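You operate a simulated robot arm through the tools that you are given. There is no shell and no other tool.

The job below is to be done with a simulated two-armed robot. You get a single attempt, and the scene is never put back.

JOB
Jog the rail's two carriers one station forward with the large black knob.
Fine: run knob to HAND, large knob to 120, pins down, large knob back to 0, pins up, run knob back to RUN; the index button is not used.

It is judged by the outcome, as a careful person would: the job done as asked, and still so three seconds after it is handed in. It fails if anything else is knocked over, pushed out of place, dropped, spilled or broken.

ROBOT AND FRAMES
Two 7-joint arms with two-finger parallel grippers on one trunk that stands fixed in place. Base frame: the origin is at the foot of the trunk, x ahead of it, y to its left, z up. Lengths are in mm, angles in degrees, forces in N, time in s.
The left shoulder is at [60, 143, 991], the right one opposite. With the tool pointing down near the work surface each hand reaches from about 280 to 700 mm from the base axis, measured 20 degrees to its own side. Payload 1.57 kg a hand.
The tool frame of a hand sits at the grasp point between the pads (the TCP): z along the fingers, y along the line on which they close. The tips reach 30 mm beyond it. Largest opening 110 mm; finger width 24, thickness 12; the body of the gripper, 48 by 112 mm, starts 78 mm behind the TCP.
Orientation is that of the tool frame in the base frame, as [roll, pitch, yaw] about the fixed x, y, z axes, in that order (R = Rz(yaw) Ry(pitch) Rx(roll)). With the fingers straight down and closing along the base's y, the tool's x points along the base's -x, its y along +y and its z along -z.

CONTROLS
- The arms move only by the tool nudge_tool. It takes "left_steps", "right_steps" or both (then of equal length, played together; a hand with none holds still); each is a list of rows, each a list of 3 entries, a list of its own where there are three numbers: the turn, a rotation vector about the base's x, y, z in units of 90 degrees (1.0 is 90 degrees), then the shift along the base's x, y, z in units of 400 mm (1.0 is 400 mm), then the finger opening in mm, from 0 to 110. In form: [[[wx, wy, wz], [dx, dy, dz], hand], ...]. A call has 1 to 20 rows; each row is the pose to reach, as a shift and turn from the pose commanded when the call began. A call with a number of a shift or a turn outside -1 to 1 is refused whole. Each row takes 0.2 s and may step no farther than 50 mm and 8.6 degrees from the row before; otherwise, or with a gripper value out of range, the whole call is refused. Where a pose cannot be reached the arm comes as near as it can. A force on the tool above 40 N (or 10 N above the force at the start of the call, whichever is more), or a blocked arm, ends the call early, and 0.2 s more pass. The fingers move at their own pace (about 45 mm/s each) and stop on an object; they squeeze with about 30 N. The grip force told is the motor's: it shows also when the fingers shut on nothing. Time passes only in rows, and 0.2 s behind the last, so rows that repeat a pose let the fingers close. The reply holds the time, the measured pose of the TCP, the force on the tool along the base axes, the opening and the grip force, in the units named above and with some noise, with the torque about the TCP (base axes, N m) and any sound that the robot's microphone picked up.
- Cameras (640 x 400 px; columns grow to the right, rows downward): "scene" is now at [45.6, -29.6, 1608.2]; the picture's right is [-0.37, -0.93, 0.00], its down [-0.65, 0.26, -0.72] and it looks along [0.67, -0.26, -0.70] (base axes); focal length 311 px, centre (320, 200). "left" rides on the left gripper at [70, -16, -141] in its tool frame; the picture's right is [0.23, 0.97, 0.00], its down [-0.86, 0.20, -0.48] and it looks along [-0.47, 0.11, 0.88] (tool axes); focal length 222 px, centre (320, 200). "right" rides on the right gripper at [70, 16, -141] in its tool frame; the picture's right is [-0.23, 0.97, 0.00], its down [-0.86, -0.20, -0.48] and it looks along [-0.47, -0.11, 0.88] (tool axes); focal length 222 px, centre (320, 200). There is no depth. A picture from a camera that has moved, and an enlarged one, comes with that camera's place and axes in the base frame and with its lens.
- grab_frame(camera): a new picture of that camera. It takes no simulated time.
- lift_body(by): slides the trunk up (or, below 0, down) by that many mm; the arms and the scene camera ride with it, the base frame stays. It gives what a move gives, with no picture.
- head_to(pan, tilt): turns the head with the scene camera to pan (to the left, within 86 degrees either way) and tilt (down, from -29 to 69), counted from straight ahead of the robot. It gives what a move gives.
- inspect(camera, box): a new picture of the part [left, top, right, bottom] of that camera's present view, enlarged. It takes no simulated time.
- close_job(): hands the job in; it is judged then, once.

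Places have to be worked out from the pictures, the camera data and where the tool is seen. Open the grippers and draw the arms clear of the work before you hand the job in, unless the task says otherwise.

The tools are called after "Emit:" as a command line: name --argument value ..., lists and objects as JSON in quotes. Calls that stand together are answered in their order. nudge_tool: Moves the arms, as the interface text tells. Its arguments: {"type":"object","properties":{"left_steps":{"type":"array","items":{"type":"array"}},"right_steps":{"type":"array","items":{"type":"array"}}},"required":[]} The other tools are called the same way: lift_body (by) moves the trunk up or down; head_to (pan, tilt) turns the head that bears the scene camera; grab_frame (camera) takes a picture; inspect (camera, box) takes an enlarged picture of a part of a camera's view; close_job () hands the job in.

At the start:

```text
time_s: 0.0
left_ee_pos: [319.3, -16.4, 1190.5]
left_tool_rot: [-179.9, 0.2, 180.0]
left_force: [1.0, 0.2, -0.8]
left_ft_torque: [-0.01, 0.0, 0.02]
left_opening: 110.2
left_grasp_force: 0.1
right_ee_pos: [364.2, -282.8, 1190.4]
right_tool_rot: [180.0, -0.1, 180.0]
right_force: [-0.1, 0.0, -0.4]
right_ft_torque: [0.02, 0.01, -0.02]
right_opening: 109.9
right_grasp_force: 0.0
trunk travel left (down, up): [-590.0, 0.0]
head pan, tilt (commanded): [-21.6, 44.1]
```

scene: 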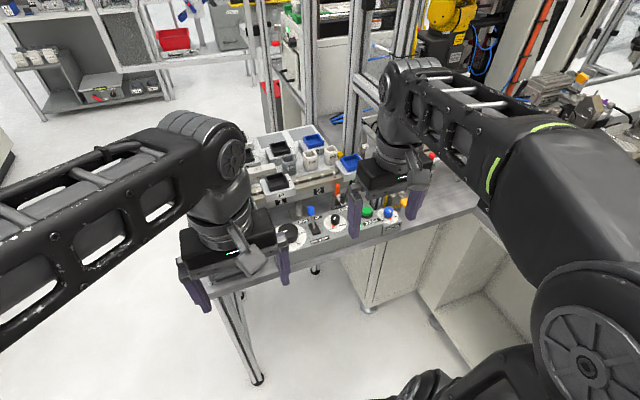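
right: 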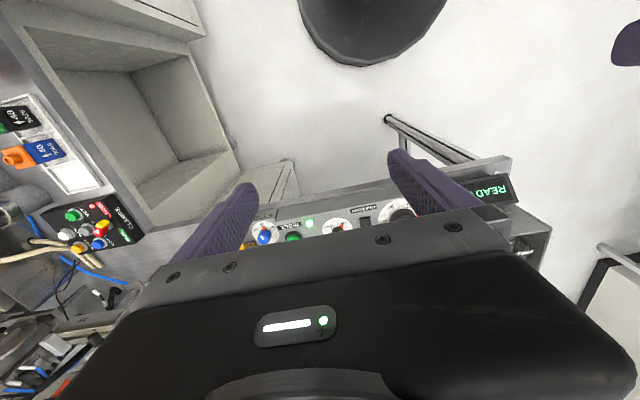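
left: 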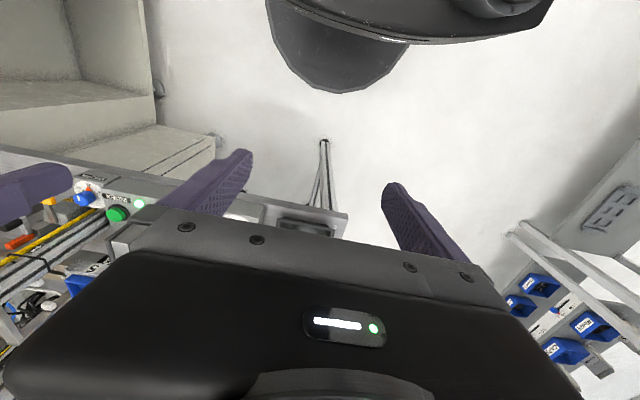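

I start by looking closer at the panel in the scene camera to find the knobs, switches and labels.

Emit:
inspect --camera "scene" --box '[240, 120, 440, 260]'

Emit:
inspect --camera "right" --box '[230, 140, 530, 280]'

```text
2.86 times, centred on (340, 190) of scene
camera zoom: at [45.6, -29.6, 1608.2], right [-0.37, -0.93, 0.0], down [-0.65, 0.26, -0.72], along [0.67, -0.26, -0.7], focal length 889 px, centre (263, 229)
```

zoom: 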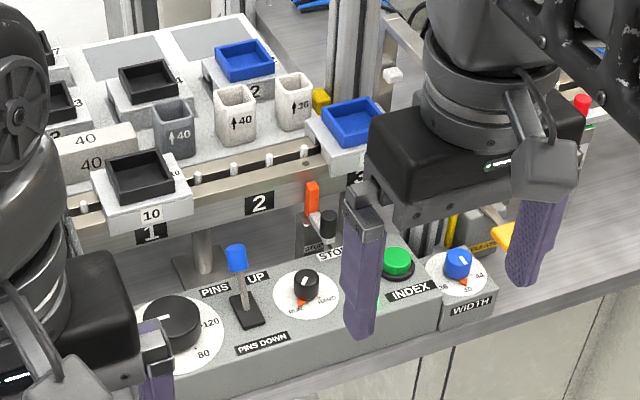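

```text
2.13 times, centred on (380, 210) of right
camera zoom: at [295.2, -266.6, 1331.6], right [0.23, 0.97, 0.0], down [0.86, -0.2, 0.48], along [0.47, -0.11, -0.88], focal length 474 px, centre (192, 179)
```

zoom: 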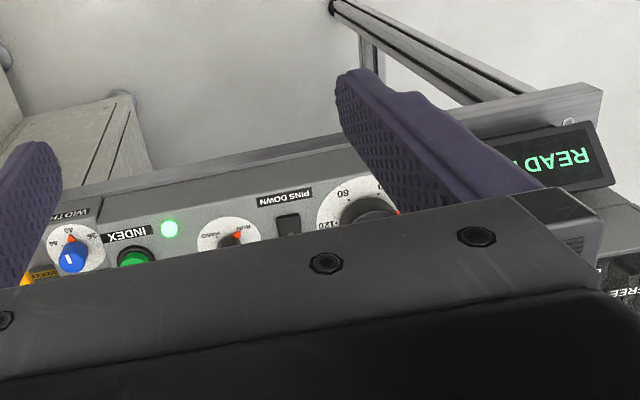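

The arms hide parts of the panel, so I draw both hands outward (left to +y, right to -y) to get a free view.

Emit:
nudge_tool --left_steps '[[[0, 0, 0], [0, 0.12, 0], 110], [[0, 0, 0], [0, 0.24, 0], 110], [[0, 0, 0], [0, 0.36, 0], 110], [[0, 0, 0], [0, 0.48, 0], 110], [[0, 0, 0], [0, 0.6, 0], 110], [[0, 0, 0], [0, 0.7, 0], 110]]' --right_steps '[[[0, 0, 0], [-0.03, -0.1, 0], 110], [[0, 0, 0], [-0.06, -0.2, 0], 110], [[0, 0, 0], [-0.09, -0.3, 0], 110], [[0, 0, 0], [-0.12, -0.4, 0], 110], [[0, 0, 0], [-0.15, -0.5, 0], 110], [[0, 0, 0], [-0.18, -0.6, 0], 110]]'

Emit:
grab_frame --camera "scene"

```text
time_s: 1.4
left_ee_pos: [315.2, 264.7, 1183.1]
left_tool_rot: [179.9, 0.3, 180.0]
left_force: [0.1, 0.9, 0.0]
left_ft_torque: [0.02, 0.03, -0.05]
left_opening: 110.0
left_grasp_force: 0.2
left hand out of reach, approached as far as the arm can: row 2, 3, 4, 5, 6
right_ee_pos: [299.5, -527.7, 1171.5]
right_tool_rot: [-180.0, -0.1, 180.0]
right_force: [-0.3, -1.0, 0.2]
right_ft_torque: [0.03, 0.0, 0.01]
right_opening: 110.4
right_grasp_force: 0.0
right hand out of reach, approached as far as the arm can: row 5, 6
trunk travel left (down, up): [-590.0, 0.0]
head pan, tilt (commanded): [-21.6, 44.1]
```

```text
taken
camera scene: at [45.5, -31.0, 1608.2], right [-0.37, -0.93, 0.0], down [-0.65, 0.26, -0.72], along [0.67, -0.26, -0.7], focal length 311 px, centre (320, 200)
```

scene: 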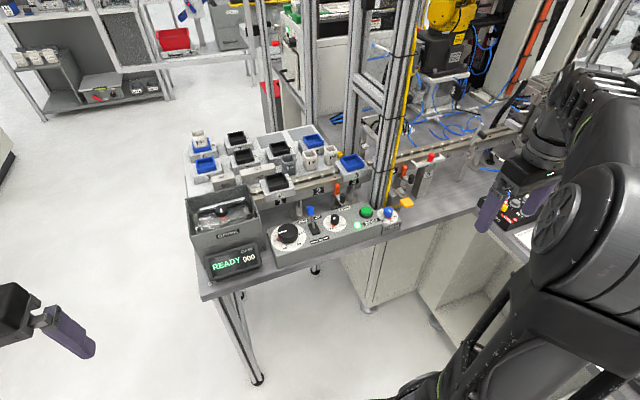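

The view is clear now. I enlarge the panel and the rail.

Emit:
inspect --camera "scene" --box '[180, 120, 340, 220]'

Emit:
inspect --camera "scene" --box '[250, 180, 420, 280]'

Emit:
inspect --camera "scene" --box '[300, 130, 460, 230]'

Emit:
inspect --camera "scene" --box '[180, 180, 300, 290]'

```text
4.00 times, centred on (260, 170) of scene
camera zoom: at [45.5, -31.0, 1608.2], right [-0.37, -0.93, 0.0], down [-0.65, 0.26, -0.72], along [0.67, -0.26, -0.7], focal length 1245 px, centre (560, 320)
```

zoom: 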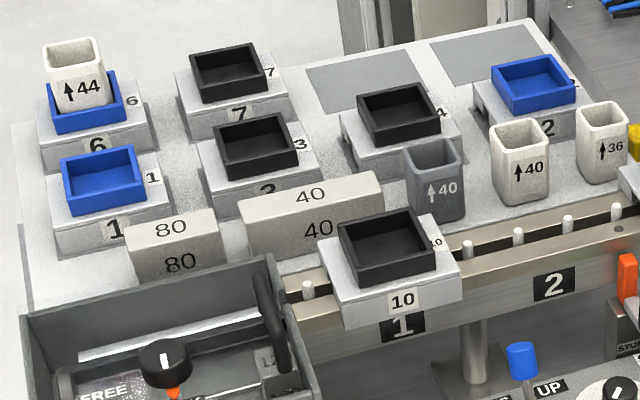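

```text
3.76 times, centred on (335, 230) of scene
camera zoom: at [45.5, -31.0, 1608.2], right [-0.37, -0.93, 0.0], down [-0.65, 0.26, -0.72], along [0.67, -0.26, -0.7], focal length 1172 px, centre (264, 87)
```

zoom: 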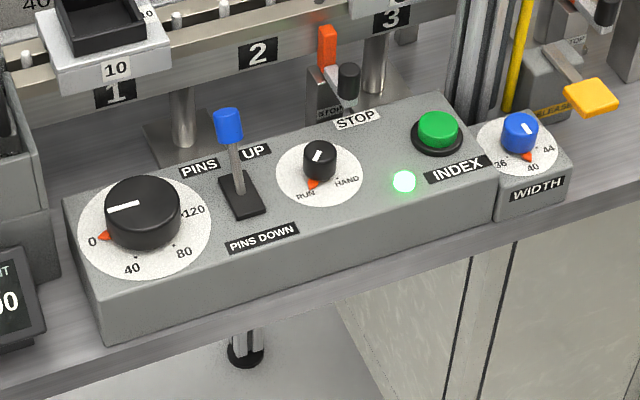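

```text
4.00 times, centred on (380, 180) of scene
camera zoom: at [45.5, -31.0, 1608.2], right [-0.37, -0.93, 0.0], down [-0.65, 0.26, -0.72], along [0.67, -0.26, -0.7], focal length 1245 px, centre (80, 280)
```

zoom: 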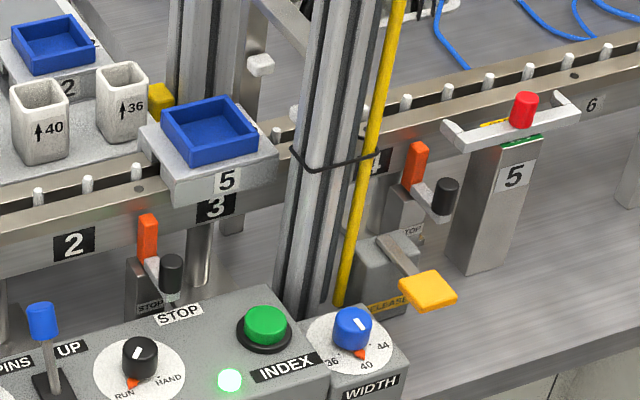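

```text
3.64 times, centred on (240, 235) of scene
camera zoom: at [45.5, -31.0, 1608.2], right [-0.37, -0.93, 0.0], down [-0.65, 0.26, -0.72], along [0.67, -0.26, -0.7], focal length 1132 px, centre (611, 73)
```

zoom: 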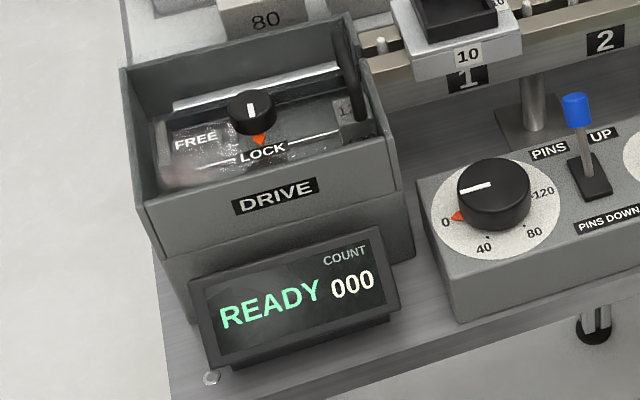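

The panel appears to lie at about x≈650, z≈880, from the large knob (y≈-160) to INDEX (y≈-415); carriers 10 and 5 stand at stations 1 and 3. I bring the right hand over the panel, high up, to get a close view from its camera.

Emit:
nudge_tool --right_steps '[[[0, 0, 0], [0.067, 0.058, -0.028], 110], [[0, 0, 0], [0.134, 0.117, -0.055], 110], [[0, 0, 0], [0.201, 0.175, -0.083], 110], [[0, 0, 0], [0.268, 0.233, -0.11], 110], [[0, 0, 0], [0.335, 0.291, -0.138], 110], [[0, 0, 0], [0.402, 0.35, -0.165], 110], [[0, 0, 0], [0.469, 0.408, -0.193], 110], [[0, 0, 0], [0.536, 0.466, -0.22], 110], [[0, 0, 0], [0.603, 0.525, -0.248], 110], [[0, 0, 0], [0.67, 0.583, -0.275], 110]]'

Emit:
grab_frame --camera "right"

Emit:
grab_frame --camera "scene"

```text
time_s: 3.6
left_ee_pos: [315.9, 265.1, 1182.8]
left_tool_rot: [-180.0, 0.2, 180.0]
left_force: [0.3, 0.3, -0.2]
left_ft_torque: [-0.04, 0.01, -0.02]
left_opening: 110.0
left_grasp_force: 0.1
right_ee_pos: [566.5, -295.7, 1061.5]
right_tool_rot: [-179.8, 0.0, -180.0]
right_force: [-0.7, -1.2, -0.3]
right_ft_torque: [0.0, -0.01, 0.02]
right_opening: 109.7
right_grasp_force: 0.0
trunk travel left (down, up): [-590.0, 0.0]
head pan, tilt (commanded): [-21.6, 44.1]
```

```text
taken
camera right: at [496.4, -279.2, 1203.9], right [0.23, 0.97, 0.0], down [0.86, -0.2, 0.48], along [0.47, -0.11, -0.88], focal length 222 px, centre (320, 200)
```

right: 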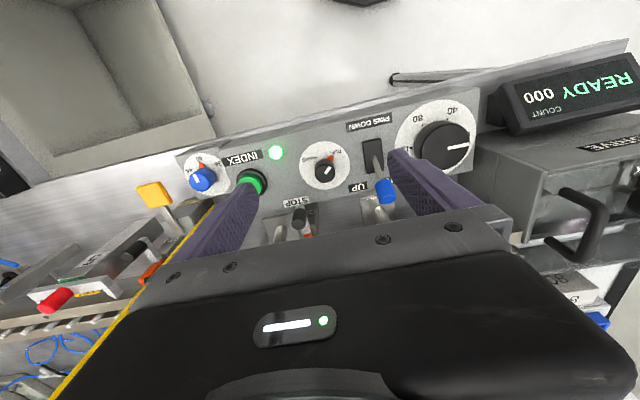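

```text
taken
camera scene: at [46.7, -29.1, 1608.2], right [-0.37, -0.93, 0.0], down [-0.65, 0.26, -0.72], along [0.67, -0.27, -0.7], focal length 311 px, centre (320, 200)
```

scene: 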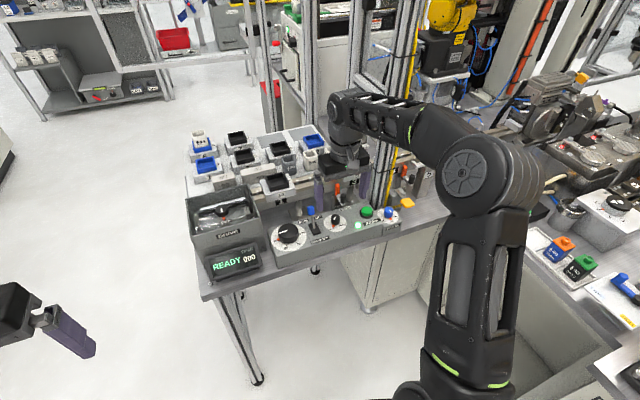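

The right hand reaches here easily. I enlarge its picture to measure the controls accurately.

Emit:
inspect --camera "right" --box '[170, 80, 490, 240]'

Emit:
inspect --camera "right" --box '[360, 80, 500, 180]'

Emit:
inspect --camera "scene" --box '[260, 190, 380, 270]'

```text
2.00 times, centred on (330, 160) of right
camera zoom: at [496.4, -279.2, 1203.9], right [0.23, 0.97, 0.0], down [0.86, -0.2, 0.48], along [0.47, -0.11, -0.88], focal length 444 px, centre (300, 280)
```

zoom: 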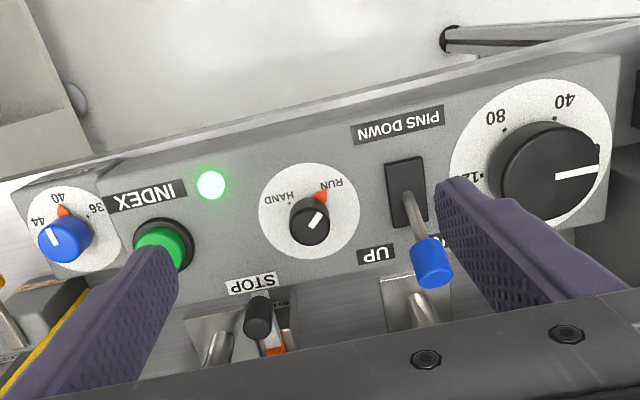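

```text
4.00 times, centred on (430, 130) of right
camera zoom: at [496.4, -279.2, 1203.9], right [0.23, 0.97, 0.0], down [0.86, -0.2, 0.48], along [0.47, -0.11, -0.88], focal length 888 px, centre (-120, 480)
```

zoom: 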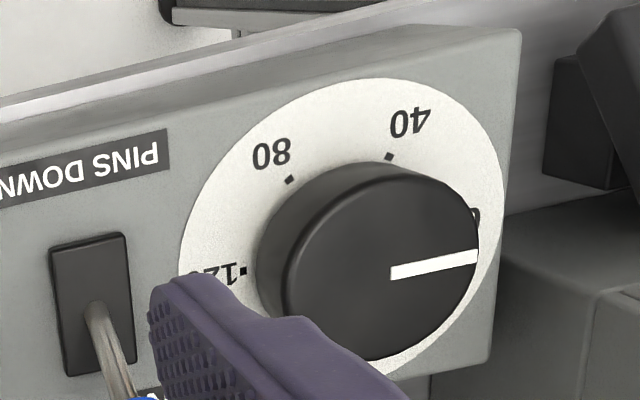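

```text
5.00 times, centred on (320, 230) of scene
camera zoom: at [46.7, -29.1, 1608.2], right [-0.37, -0.93, 0.0], down [-0.65, 0.26, -0.72], along [0.67, -0.27, -0.7], focal length 1556 px, centre (320, 50)
```

zoom: 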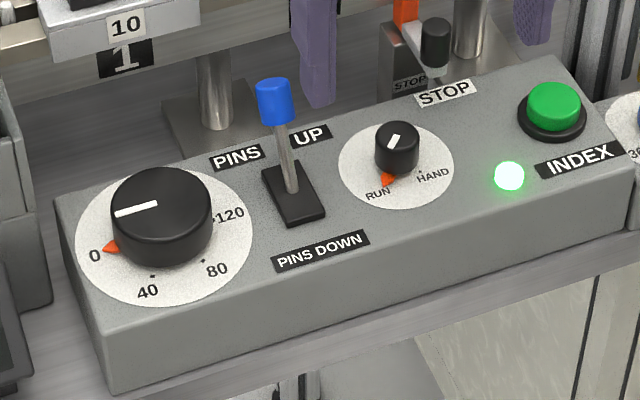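

Triangulating both pictures: large knob top centre ≈[598,-153,948] (Ø≈55, panel top z≈918), run knob ≈[599,-296,943] (Ø≈25), lever tip ≈[626,-231,972] pivoting near [600,-231,919]; 0→120 is about 180° counter-clockwise. I move the right hand above the run knob, turned -50°, fingers part open, and check before descending.

Emit:
nudge_tool --right_steps '[[[0, 0, -0.09], [0.013, 0, -0.02], 56], [[0, 0, -0.18], [0.026, 0, -0.04], 56], [[0, 0, -0.27], [0.039, 0, -0.06], 56], [[0, 0, -0.36], [0.052, 0, -0.08], 56], [[0, 0, -0.45], [0.065, 0, -0.1], 56], [[0, 0, -0.54], [0.079, 0, -0.125], 56], [[0, 0, -0.54], [0.079, 0, -0.125], 56]]'

Emit:
grab_frame --camera "right"

Emit:
inspect --camera "scene" --box '[260, 150, 420, 250]'

```text
time_s: 5.2
left_ee_pos: [316.0, 265.4, 1183.9]
left_tool_rot: [-179.9, 0.3, 180.0]
left_force: [-0.8, 0.5, 1.2]
left_ft_torque: [-0.03, -0.04, -0.03]
left_opening: 109.9
left_grasp_force: 0.1
right_ee_pos: [597.1, -294.7, 1011.4]
right_tool_rot: [179.9, 0.0, 131.3]
right_force: [0.1, -1.1, -0.4]
right_ft_torque: [0.0, -0.01, 0.03]
right_opening: 56.0
right_grasp_force: 0.0
trunk travel left (down, up): [-590.0, 0.0]
head pan, tilt (commanded): [-21.6, 44.1]
```

```text
taken
camera right: at [563.8, -230.9, 1153.0], right [0.88, 0.47, 0.0], down [0.41, -0.77, 0.48], along [0.23, -0.42, -0.88], focal length 222 px, centre (320, 200)
```

right: 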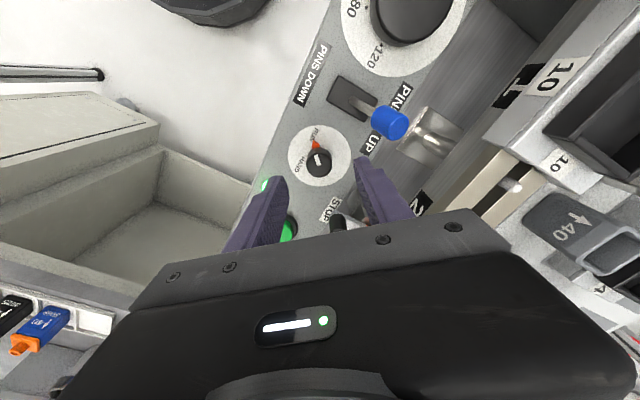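

```text
4.00 times, centred on (340, 200) of scene
camera zoom: at [45.5, -29.6, 1608.2], right [-0.37, -0.93, 0.0], down [-0.65, 0.26, -0.72], along [0.67, -0.26, -0.7], focal length 1245 px, centre (240, 200)
```

zoom: 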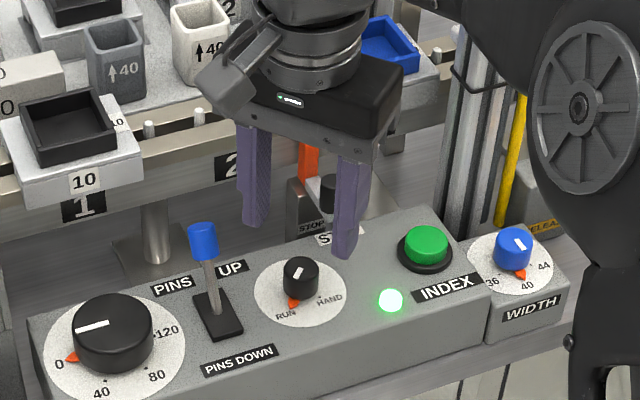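

The knob's top sits in the picture exactly where my estimate predicts. I enlarge the dial to measure the RUN→HAND angle before descending.

Emit:
inspect --camera "right" --box '[270, 110, 370, 200]'

Emit:
inspect --camera "right" --box '[300, 0, 640, 240]'

```text
4.44 times, centred on (320, 155) of right
camera zoom: at [563.8, -230.9, 1153.0], right [0.88, 0.47, 0.0], down [0.41, -0.77, 0.48], along [0.23, -0.42, -0.88], focal length 987 px, centre (320, 400)
```

zoom: 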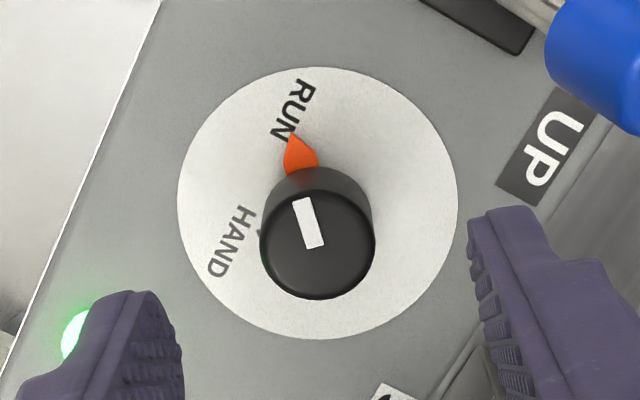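

```text
1.67 times, centred on (470, 120) of right
camera zoom: at [563.8, -230.9, 1153.0], right [0.88, 0.47, 0.0], down [0.41, -0.77, 0.48], along [0.23, -0.42, -0.88], focal length 370 px, centre (70, 333)
```

zoom: 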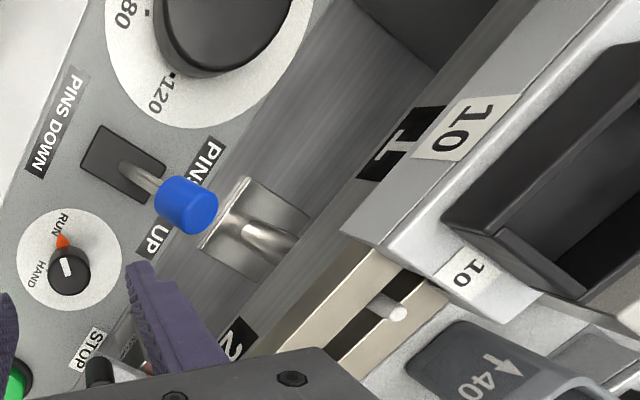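

RUN reads ≈135° and HAND ≈234° around the dial centre [598.4,-296.8], so about 95–100° counter-clockwise. I descend straight down to TCP z≈952 with the fingers either side of the knob, without closing yet.

Emit:
nudge_tool --right_steps '[[[0, 0, 0], [0.002, -0.004, -0.05], 50], [[0, 0, 0], [0.002, -0.004, -0.1], 50], [[0, 0, 0], [0.002, -0.004, -0.148], 50], [[0, 0, 0], [0.002, -0.004, -0.148], 50]]'

Emit:
grab_frame --camera "right"

Emit:
inspect --camera "scene" --box '[260, 170, 400, 260]'

```text
time_s: 6.2
left_ee_pos: [315.7, 265.7, 1184.0]
left_tool_rot: [-179.9, 0.3, -180.0]
left_force: [0.6, 0.2, 0.4]
left_ft_torque: [0.0, -0.04, 0.01]
left_opening: 110.0
left_grasp_force: 0.0
right_ee_pos: [599.7, -294.8, 952.7]
right_tool_rot: [179.9, 0.0, 131.5]
right_force: [0.4, -0.4, -0.4]
right_ft_torque: [-0.05, 0.02, 0.03]
right_opening: 50.0
right_grasp_force: 0.0
trunk travel left (down, up): [-590.0, 0.0]
head pan, tilt (commanded): [-21.6, 44.1]
```

```text
taken
camera right: at [566.2, -231.3, 1094.5], right [0.88, 0.47, 0.0], down [0.42, -0.77, 0.48], along [0.23, -0.42, -0.88], focal length 222 px, centre (320, 200)
```

right: 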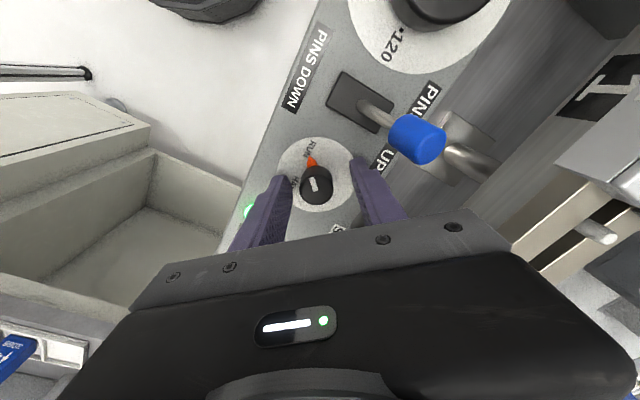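

```text
4.44 times, centred on (330, 215) of scene
camera zoom: at [45.4, -29.5, 1608.2], right [-0.37, -0.93, 0.0], down [-0.65, 0.26, -0.72], along [0.67, -0.26, -0.7], focal length 1383 px, centre (276, 133)
```

zoom: 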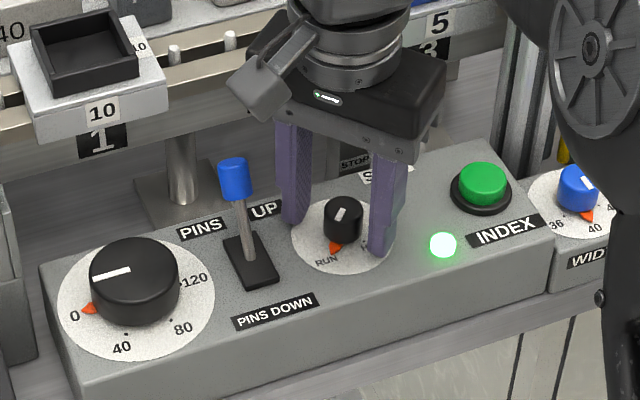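

The fingers straddle the knob, about 2 mm off-centre. I correct that and close on the knob.

Emit:
nudge_tool --right_steps '[[[0, 0, 0], [-0.003, -0.005, 0], 50], [[0, 0, 0], [-0.003, -0.005, 0], 20], [[0, 0, 0], [-0.003, -0.005, 0], 20], [[0, 0, 0], [-0.003, -0.005, 0], 20], [[0, 0, 0], [-0.003, -0.005, 0], 20]]'

```text
time_s: 7.4
left_ee_pos: [316.4, 266.2, 1183.8]
left_tool_rot: [-180.0, 0.2, 180.0]
left_force: [0.5, -0.4, 0.7]
left_ft_torque: [0.0, -0.01, 0.05]
left_opening: 110.0
left_grasp_force: 0.0
right_ee_pos: [596.0, -296.5, 952.3]
right_tool_rot: [-179.9, 0.0, 131.5]
right_force: [-0.8, 0.7, -1.2]
right_ft_torque: [-0.03, -0.17, 0.0]
right_opening: 25.9
right_grasp_force: 37.0
trunk travel left (down, up): [-590.0, 0.0]
head pan, tilt (commanded): [-21.6, 44.1]
```

The knob is held (25.9 mm opening, 37 N) with little side force. I turn it counter-clockwise by 90°.

Emit:
nudge_tool --right_steps '[[[0, 0, 0.05], [0, 0, 0], 20], [[0, 0, 0.13], [0, 0, 0], 20], [[0, 0, 0.22], [0, 0, 0], 20], [[0, 0, 0.31], [0, 0, 0], 20], [[0, 0, 0.4], [0, 0, 0], 20], [[0, 0, 0.49], [0, 0, 0], 20], [[0, 0, 0.58], [0, 0, 0], 20], [[0, 0, 0.67], [0, 0, 0], 20], [[0, 0, 0.76], [0, 0, 0], 20], [[0, 0, 0.85], [0, 0, 0], 20], [[0, 0, 0.93], [0, 0, 0], 20], [[0, 0, 1.0], [0, 0, 0], 20], [[0, 0, 1.0], [0, 0, 0], 20]]'

Emit:
grab_frame --camera "right"

Emit:
inspect --camera "scene" --box '[260, 170, 400, 260]'

Emit:
inspect --camera "scene" --box '[180, 180, 280, 290]'

```text
time_s: 10.2
left_ee_pos: [314.8, 264.3, 1184.7]
left_tool_rot: [-179.9, 0.3, -180.0]
left_force: [0.4, -0.3, 0.0]
left_ft_torque: [0.0, 0.03, 0.02]
left_opening: 110.0
left_grasp_force: 0.1
right_ee_pos: [598.6, -297.0, 952.1]
right_tool_rot: [-179.9, 0.1, -138.6]
right_force: [-0.3, -10.8, 10.1]
right_ft_torque: [-0.46, 0.81, -0.09]
right_opening: 25.8
right_grasp_force: 36.9
trunk travel left (down, up): [-590.0, 0.0]
head pan, tilt (commanded): [-21.6, 44.1]
```

```text
taken
camera right: at [534.6, -331.2, 1094.1], right [-0.47, 0.88, 0.0], down [0.77, 0.42, 0.48], along [0.42, 0.23, -0.88], focal length 222 px, centre (320, 200)
```

right: 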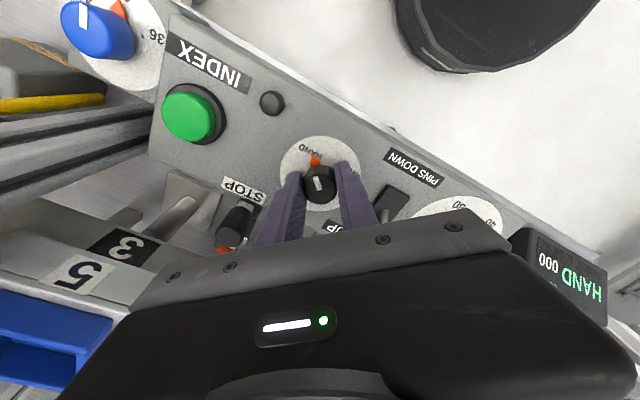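

```text
4.44 times, centred on (330, 215) of scene
camera zoom: at [44.7, -30.5, 1608.3], right [-0.37, -0.93, 0.0], down [-0.65, 0.26, -0.72], along [0.67, -0.26, -0.7], focal length 1383 px, centre (276, 133)
```

zoom: 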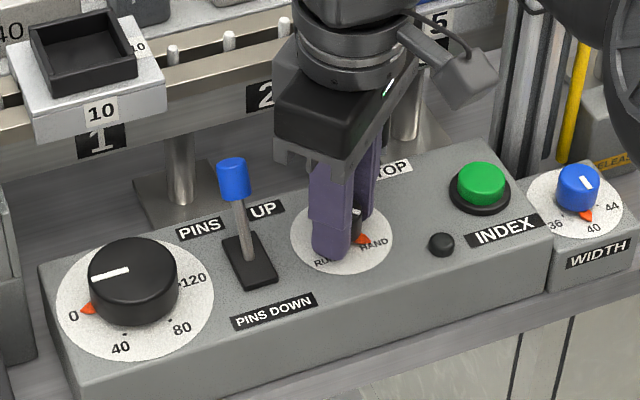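

```text
3.64 times, centred on (230, 235) of scene
camera zoom: at [44.7, -30.5, 1608.3], right [-0.37, -0.93, 0.0], down [-0.65, 0.26, -0.72], along [0.67, -0.26, -0.7], focal length 1132 px, centre (647, 73)
```

zoom: 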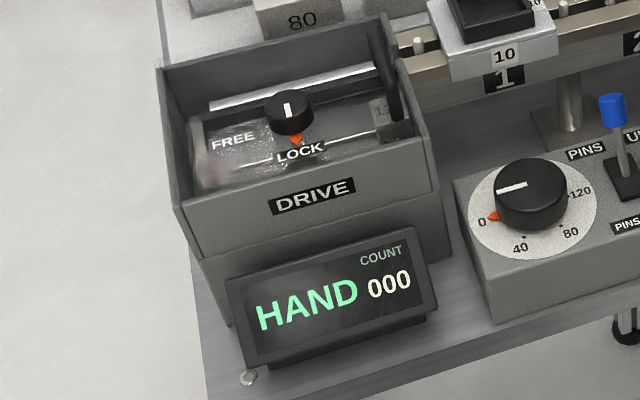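

The display now says HAND and the ready lamp is off. I check how the pointer sits against the HAND mark.

Emit:
inspect --camera "right" --box '[270, 130, 370, 220]'

```text
4.44 times, centred on (320, 175) of right
camera zoom: at [534.6, -331.2, 1094.1], right [-0.47, 0.88, 0.0], down [0.77, 0.42, 0.48], along [0.42, 0.23, -0.88], focal length 987 px, centre (320, 311)
```

zoom: 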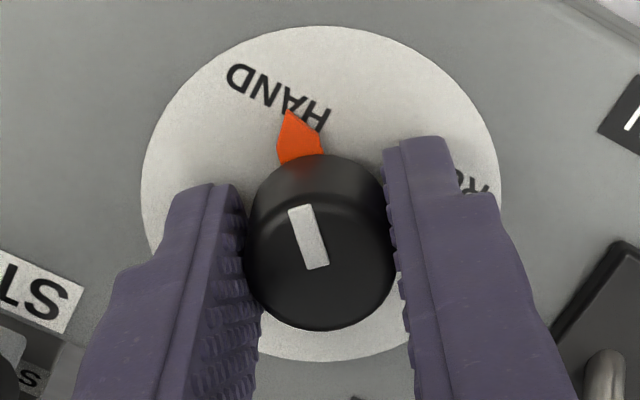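

The pointer has come round to the HAND mark. I release the knob and rise straight up, then look at the dial and the surroundings of the large knob.

Emit:
nudge_tool --right_steps '[[[0, 0, 0], [0, 0, 0], 50], [[0, 0, 0], [0, 0, 0], 50], [[0, 0, 0], [0, 0, 0], 50], [[0, 0, 0], [0, 0, 0.05], 50], [[0, 0, 0], [0, 0, 0.12], 50], [[0, 0, 0], [0, 0, 0.2], 50], [[0, 0, 0], [0, 0, 0.25], 50]]'

Emit:
grab_frame --camera "right"

Emit:
inspect --camera "scene" --box '[180, 170, 400, 290]'

```text
time_s: 11.8
left_ee_pos: [316.4, 265.8, 1183.3]
left_tool_rot: [-179.9, 0.3, -180.0]
left_force: [0.7, 1.1, 0.6]
left_ft_torque: [-0.02, 0.02, -0.02]
left_opening: 110.0
left_grasp_force: 0.0
right_ee_pos: [595.2, -296.7, 1053.8]
right_tool_rot: [-180.0, 0.1, -138.7]
right_force: [0.4, 0.3, 0.4]
right_ft_torque: [0.01, -0.03, -0.02]
right_opening: 50.1
right_grasp_force: 0.1
trunk travel left (down, up): [-590.0, 0.0]
head pan, tilt (commanded): [-21.6, 44.1]
```

```text
taken
camera right: at [532.9, -331.3, 1195.0], right [-0.47, 0.88, 0.0], down [0.77, 0.42, 0.48], along [0.42, 0.23, -0.88], focal length 222 px, centre (320, 200)
```

right: 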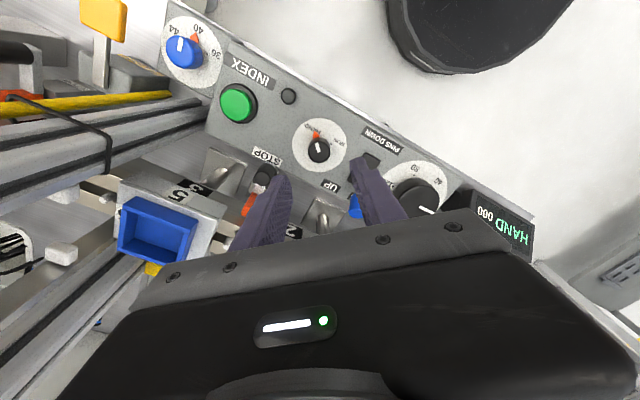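

```text
2.91 times, centred on (290, 230) of scene
camera zoom: at [45.5, -29.5, 1608.2], right [-0.37, -0.93, 0.0], down [-0.65, 0.26, -0.72], along [0.67, -0.27, -0.7], focal length 906 px, centre (407, 113)
```

zoom: 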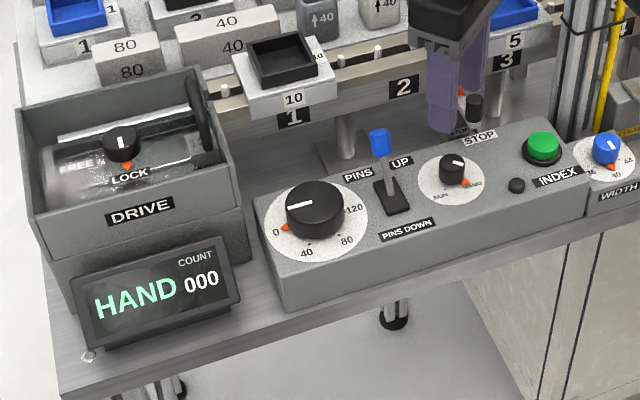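

HAND holds after release. Before turning the large knob I check the stops along the rail for anything in the carriers' path.

Emit:
inspect --camera "right" --box '[0, 0, 300, 280]'

Emit:
inspect --camera "scene" --box '[325, 150, 425, 220]'

```text
1.43 times, centred on (150, 140) of right
camera zoom: at [532.9, -331.3, 1195.0], right [-0.47, 0.88, 0.0], down [0.77, 0.42, 0.48], along [0.42, 0.23, -0.88], focal length 317 px, centre (563, 286)
```

zoom: 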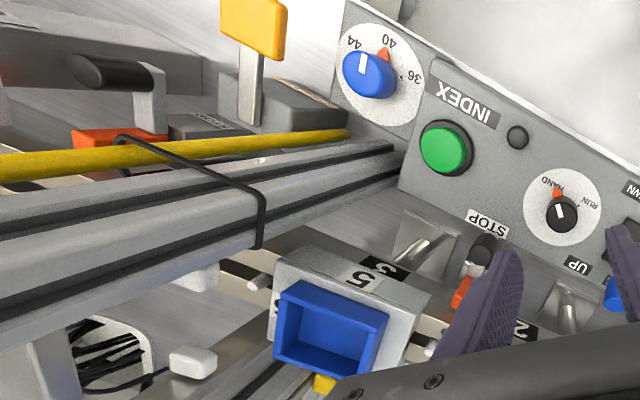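

```text
5.71 times, centred on (375, 185) of scene
camera zoom: at [45.5, -29.5, 1608.2], right [-0.37, -0.93, 0.0], down [-0.65, 0.26, -0.72], along [0.67, -0.27, -0.7], focal length 1779 px, centre (6, 286)
```

zoom: 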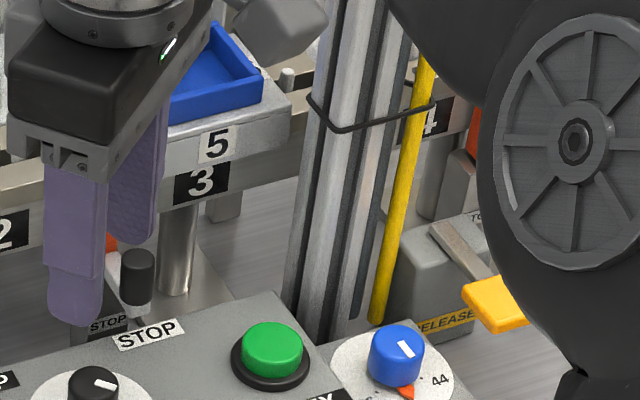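

The path of carriers looks free. I go above the large knob at the present height, turning the hand -90° on the way.

Emit:
nudge_tool --right_steps '[[[0, 0, -0.09], [0, 0.033, 0], 80], [[0, 0, -0.18], [0, 0.066, 0], 80], [[0, 0, -0.27], [0.001, 0.099, 0], 80], [[0, 0, -0.36], [0.002, 0.132, 0], 80], [[0, 0, -0.45], [0.003, 0.165, 0], 80], [[0, 0, -0.54], [0.004, 0.198, 0], 80], [[0, 0, -0.63], [0.005, 0.231, 0], 80], [[0, 0, -0.72], [0.006, 0.264, 0], 80], [[0, 0, -0.81], [0.006, 0.297, 0], 80], [[0, 0, -0.9], [0.006, 0.33, 0], 80], [[0, 0, -0.99], [0.006, 0.36, 0], 80], [[0, 0, -0.99], [0.006, 0.36, 0], 80]]'

Emit:
grab_frame --camera "right"

Emit:
grab_frame --camera "scene"

```text
time_s: 14.4
left_ee_pos: [316.4, 266.2, 1183.5]
left_tool_rot: [-179.9, 0.2, -180.0]
left_force: [0.0, 0.7, 0.2]
left_ft_torque: [-0.02, -0.02, 0.0]
left_opening: 110.2
left_grasp_force: 0.0
right_ee_pos: [597.9, -152.1, 1051.3]
right_tool_rot: [-179.9, 0.0, 132.3]
right_force: [0.4, -0.2, -0.7]
right_ft_torque: [0.0, 0.01, -0.03]
right_opening: 79.9
right_grasp_force: 0.1
trunk travel left (down, up): [-590.0, 0.0]
head pan, tilt (commanded): [-21.6, 44.1]
```

```text
taken
camera right: at [563.6, -89.5, 1193.3], right [0.87, 0.49, 0.0], down [0.43, -0.77, 0.48], along [0.23, -0.42, -0.88], focal length 222 px, centre (320, 200)
```

right: 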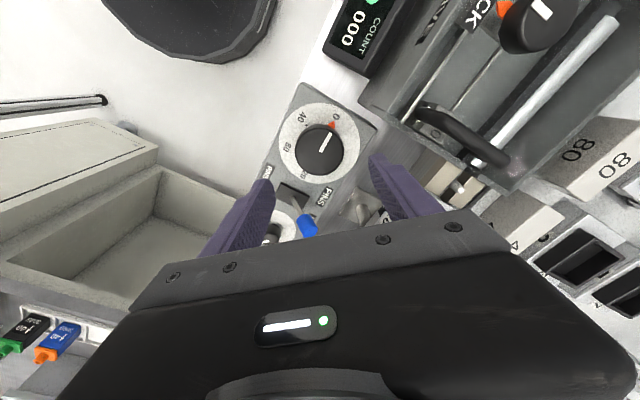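

```text
taken
camera scene: at [45.7, -29.8, 1608.2], right [-0.37, -0.93, 0.0], down [-0.65, 0.26, -0.72], along [0.67, -0.26, -0.7], focal length 311 px, centre (320, 200)
```

scene: 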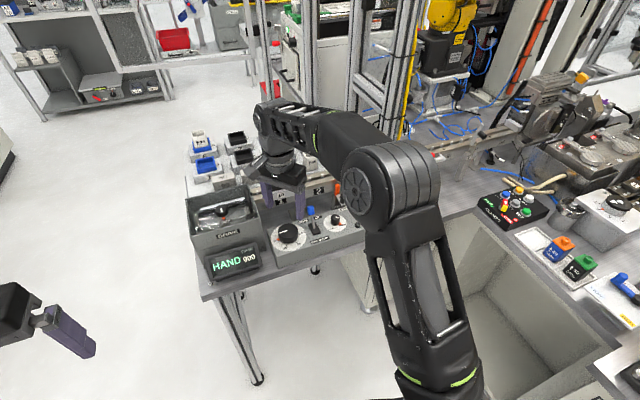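

Emit:
inspect --camera "right" --box '[260, 0, 640, 220]'

Emit:
inspect --camera "scene" --box '[180, 160, 340, 280]'

```text
1.68 times, centred on (450, 110) of right
camera zoom: at [563.6, -89.5, 1193.3], right [0.87, 0.49, 0.0], down [0.43, -0.77, 0.48], along [0.23, -0.42, -0.88], focal length 374 px, centre (101, 352)
```

zoom: 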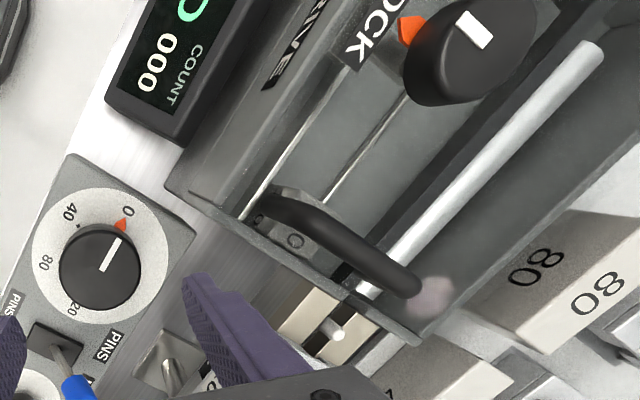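

```text
3.33 times, centred on (260, 220) of scene
camera zoom: at [45.7, -29.8, 1608.2], right [-0.37, -0.93, 0.0], down [-0.65, 0.26, -0.72], along [0.67, -0.26, -0.7], focal length 1038 px, centre (520, 133)
```

zoom: 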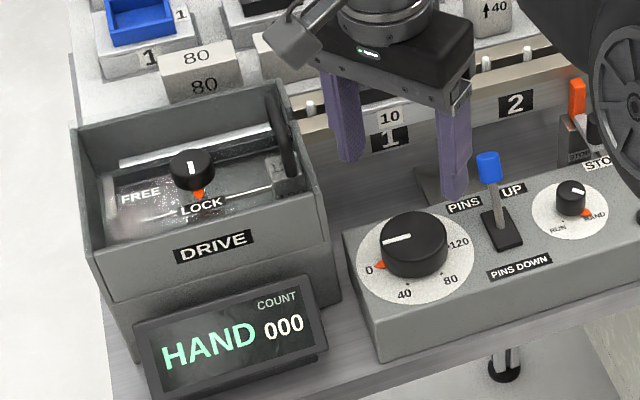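

I look closer at the drive box beside the large knob, to judge its height and its distance from the hand's sweep.

Emit:
inspect --camera "right" --box '[330, 60, 530, 220]'

Emit:
inspect --camera "right" --box '[260, 80, 380, 190]'

```text
2.50 times, centred on (430, 140) of right
camera zoom: at [563.6, -89.5, 1193.3], right [0.87, 0.49, 0.0], down [0.43, -0.77, 0.48], along [0.23, -0.42, -0.88], focal length 555 px, centre (45, 350)
```

zoom: 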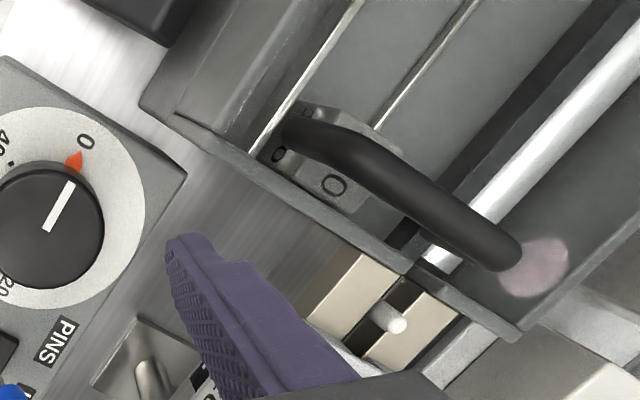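

```text
3.64 times, centred on (320, 135) of right
camera zoom: at [563.6, -89.5, 1193.3], right [0.87, 0.49, 0.0], down [0.43, -0.77, 0.48], along [0.23, -0.42, -0.88], focal length 808 px, centre (320, 436)
```

zoom: 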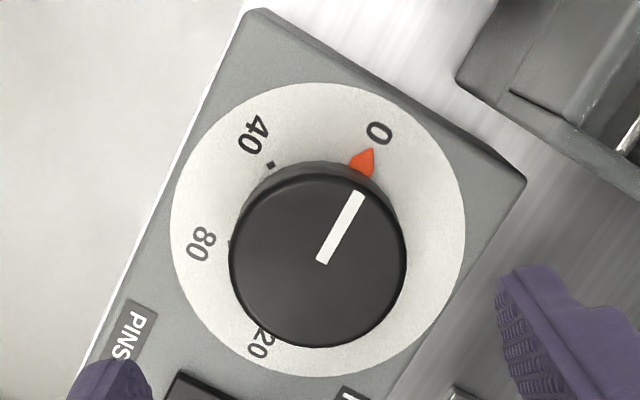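

The box's right wall stands at y≈-87 with its top at z≈1020; the gripper body at z≥1030 and within 61 mm of the knob axis (y≤-92) stays clear. I turn the hand to -90° (closing along x) above the knob at safe height to test the wrist range.

Emit:
nudge_tool --right_steps '[[[0, 0, -0.08], [0, -0.003, 0], 84], [[0, 0, -0.16], [0, -0.003, 0], 84], [[0, 0, -0.24], [0, -0.003, 0], 84], [[0, 0, -0.32], [0, -0.003, 0], 84], [[0, 0, -0.4], [0, -0.003, 0], 84], [[0, 0, -0.47], [0, -0.003, 0], 84], [[0, 0, -0.47], [0, -0.003, 0], 84]]'

Emit:
grab_frame --camera "right"

Emit:
grab_frame --camera "scene"

```text
time_s: 16.0
left_ee_pos: [315.8, 265.2, 1184.8]
left_tool_rot: [-179.9, 0.2, 180.0]
left_force: [0.0, -0.1, 0.6]
left_ft_torque: [-0.03, -0.02, -0.03]
left_opening: 109.9
left_grasp_force: 0.0
right_ee_pos: [599.5, -153.4, 1050.4]
right_tool_rot: [179.9, 0.0, 89.9]
right_force: [-0.6, 0.1, -0.3]
right_ft_torque: [-0.03, -0.02, 0.02]
right_opening: 84.0
right_grasp_force: 0.1
trunk travel left (down, up): [-590.0, 0.0]
head pan, tilt (commanded): [-21.6, 44.1]
```

```text
taken
camera right: at [616.1, -84.3, 1193.0], right [0.97, -0.23, 0.0], down [-0.2, -0.85, 0.48], along [-0.11, -0.47, -0.88], focal length 222 px, centre (320, 200)
```

right: 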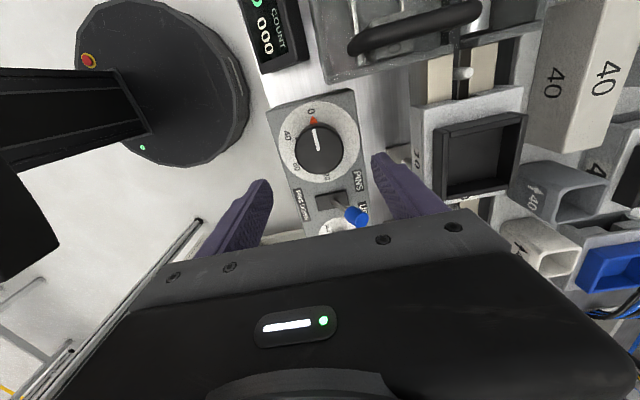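

```text
taken
camera scene: at [45.7, -29.6, 1608.2], right [-0.37, -0.93, 0.0], down [-0.65, 0.26, -0.72], along [0.67, -0.26, -0.7], focal length 311 px, centre (320, 200)
```

scene: 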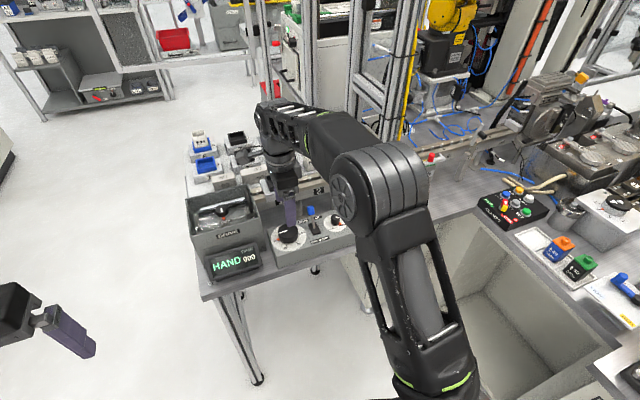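

-90° is reachable and the far finger keeps over 30 mm from carrier 10. I descend to TCP z≈953 around the large knob without closing.

Emit:
nudge_tool --right_steps '[[[0, 0, 0], [-0.001, 0, -0.06], 84], [[0, 0, 0], [-0.002, 0, -0.12], 84], [[0, 0, 0], [-0.002, 0, -0.18], 84], [[0, 0, 0], [-0.002, 0, -0.22], 84], [[0, 0, 0], [-0.002, 0, -0.245], 84], [[0, 0, 0], [-0.002, 0, -0.245], 84]]'

Emit:
grab_frame --camera "right"

Emit:
inspect --camera "scene" --box '[200, 160, 360, 280]'

```text
time_s: 17.4
left_ee_pos: [315.5, 265.5, 1182.7]
left_tool_rot: [-179.9, 0.2, -180.0]
left_force: [0.5, -0.4, 0.9]
left_ft_torque: [0.02, -0.01, -0.01]
left_opening: 110.4
left_grasp_force: 0.0
right_ee_pos: [598.3, -154.7, 954.0]
right_tool_rot: [-180.0, 0.1, 89.9]
right_force: [-0.5, -0.8, -0.3]
right_ft_torque: [0.04, 0.01, 0.04]
right_opening: 83.8
right_grasp_force: 0.0
trunk travel left (down, up): [-590.0, 0.0]
head pan, tilt (commanded): [-21.6, 44.1]
```

```text
taken
camera right: at [616.1, -85.0, 1096.6], right [0.97, -0.23, 0.0], down [-0.2, -0.86, 0.48], along [-0.11, -0.47, -0.88], focal length 222 px, centre (320, 200)
```

right: 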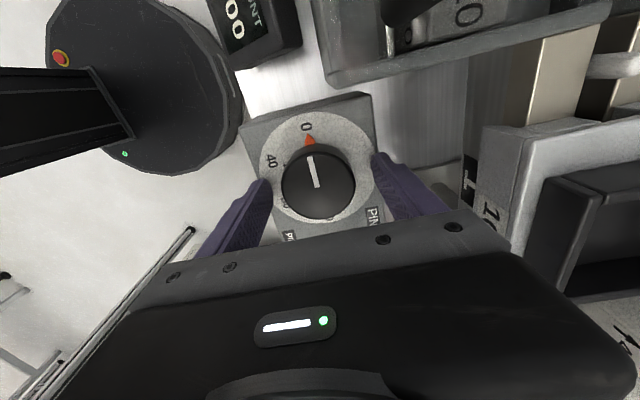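

```text
3.33 times, centred on (280, 220) of scene
camera zoom: at [45.6, -29.5, 1608.2], right [-0.37, -0.93, 0.0], down [-0.65, 0.26, -0.72], along [0.67, -0.26, -0.7], focal length 1038 px, centre (453, 133)
```

zoom: 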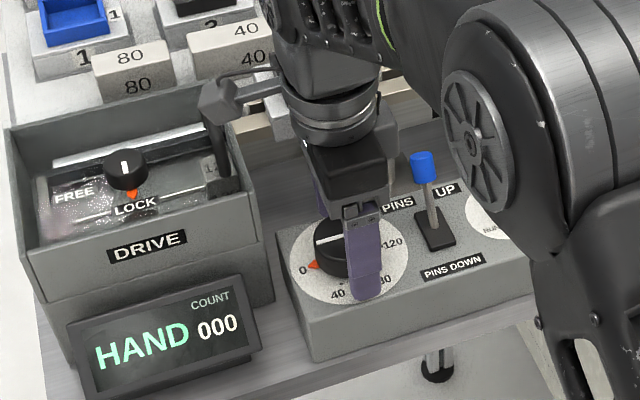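

The fingers straddle the knob centrally. I close on it.

Emit:
nudge_tool --right_steps '[[[0, 0, 0], [0, 0, 0], 48], [[0, 0, 0], [0, 0, 0], 48], [[0, 0, 0], [0, 0, 0], 48], [[0, 0, 0], [0, 0, 0], 48]]'

```text
time_s: 18.4
left_ee_pos: [315.7, 265.7, 1185.3]
left_tool_rot: [-180.0, 0.3, -180.0]
left_force: [0.1, 0.6, 0.5]
left_ft_torque: [0.02, -0.01, 0.01]
left_opening: 110.1
left_grasp_force: 0.0
right_ee_pos: [597.8, -154.9, 955.2]
right_tool_rot: [-180.0, 0.1, 90.0]
right_force: [-7.0, -0.5, -2.1]
right_ft_torque: [-0.01, -0.07, -0.01]
right_opening: 55.7
right_grasp_force: 33.9
trunk travel left (down, up): [-590.0, 0.0]
head pan, tilt (commanded): [-21.6, 44.1]
```

The knob is gripped (55.7 mm). I turn it slowly counter-clockwise by the first 43° and look at the result.

Emit:
nudge_tool --right_steps '[[[0, 0, 0.03], [-0.002, 0, 0], 48], [[0, 0, 0.08], [-0.002, 0, 0], 48], [[0, 0, 0.14], [-0.002, 0, 0], 48], [[0, 0, 0.2], [-0.002, 0, 0], 48], [[0, 0, 0.26], [-0.002, 0, 0], 48], [[0, 0, 0.32], [-0.002, 0, 0], 48], [[0, 0, 0.38], [-0.002, 0, 0], 48], [[0, 0, 0.44], [-0.002, 0, 0], 48], [[0, 0, 0.48], [-0.002, 0, 0], 48]]'

Emit:
grab_frame --camera "right"

Emit:
grab_frame --camera "scene"

```text
time_s: 20.4
left_ee_pos: [316.2, 266.0, 1182.6]
left_tool_rot: [-179.9, 0.3, -179.9]
left_force: [0.2, 0.1, 0.2]
left_ft_torque: [0.0, 0.01, -0.01]
left_opening: 109.9
left_grasp_force: 0.0
right_ee_pos: [598.0, -153.9, 955.4]
right_tool_rot: [179.9, 0.1, 133.3]
right_force: [7.0, -6.8, 7.8]
right_ft_torque: [-0.32, -0.24, -0.13]
right_opening: 55.6
right_grasp_force: 45.1
trunk travel left (down, up): [-590.0, 0.0]
head pan, tilt (commanded): [-21.6, 44.1]
```

```text
taken
camera right: at [562.5, -92.5, 1096.5], right [0.86, 0.5, 0.0], down [0.44, -0.76, 0.48], along [0.24, -0.41, -0.88], focal length 222 px, centre (320, 200)
```

right: 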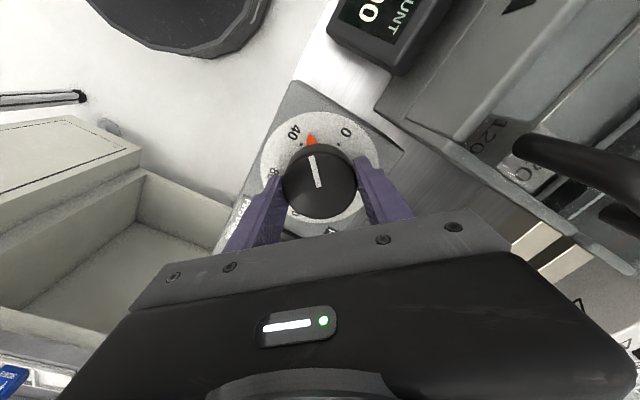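

```text
taken
camera scene: at [45.8, -30.2, 1608.2], right [-0.37, -0.93, 0.0], down [-0.65, 0.26, -0.72], along [0.67, -0.26, -0.7], focal length 311 px, centre (320, 200)
```

scene: 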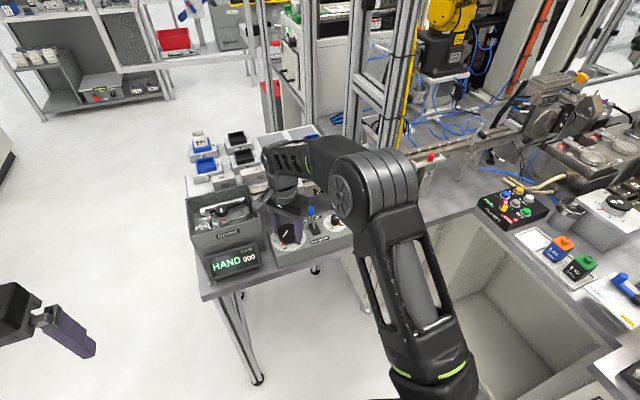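

The knob follows (about 43°) with modest forces. I enlarge both views to see that the carriers travel along too.

Emit:
inspect --camera "scene" --box '[180, 130, 360, 280]'

Emit:
inspect --camera "right" --box '[240, 80, 400, 230]'

Emit:
inspect --camera "right" --box '[360, 60, 640, 260]'

```text
2.67 times, centred on (270, 205) of scene
camera zoom: at [45.8, -30.2, 1608.2], right [-0.37, -0.93, 0.0], down [-0.65, 0.26, -0.72], along [0.67, -0.26, -0.7], focal length 830 px, centre (453, 187)
```

zoom: 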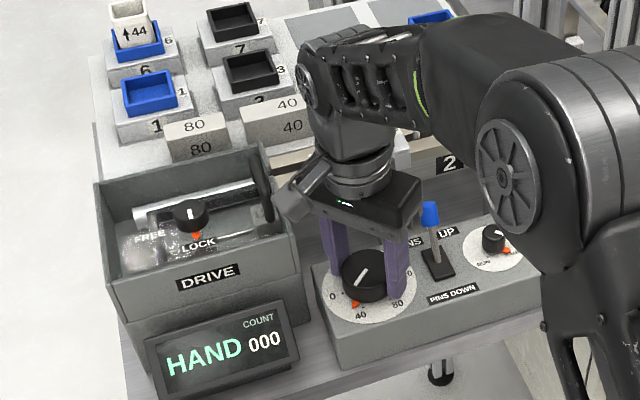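

```text
2.67 times, centred on (320, 155) of right
camera zoom: at [562.5, -92.5, 1096.5], right [0.86, 0.5, 0.0], down [0.44, -0.76, 0.48], along [0.24, -0.41, -0.88], focal length 592 px, centre (320, 320)
```

zoom: 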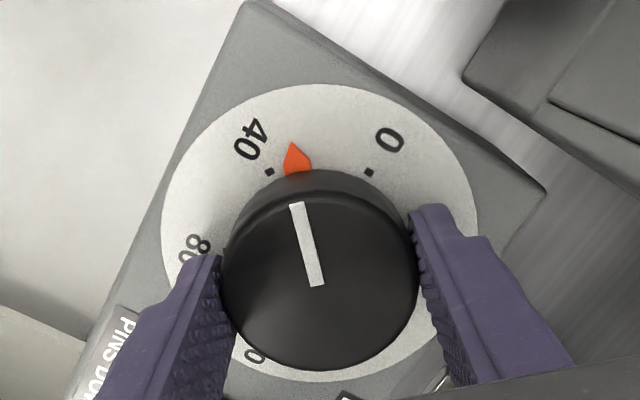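

```text
2.00 times, centred on (500, 160) of right
camera zoom: at [562.5, -92.5, 1096.5], right [0.86, 0.5, 0.0], down [0.44, -0.76, 0.48], along [0.24, -0.41, -0.88], focal length 444 px, centre (-40, 280)
```

zoom: 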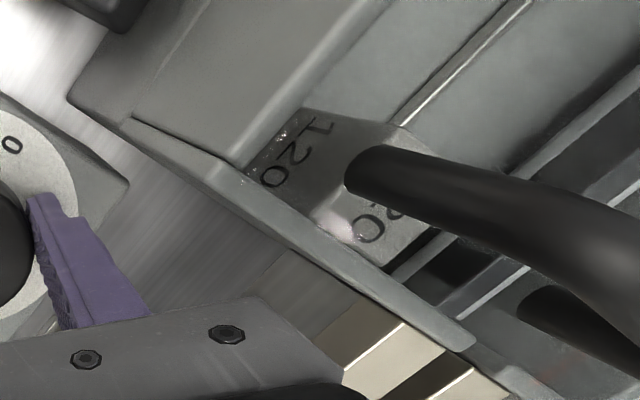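

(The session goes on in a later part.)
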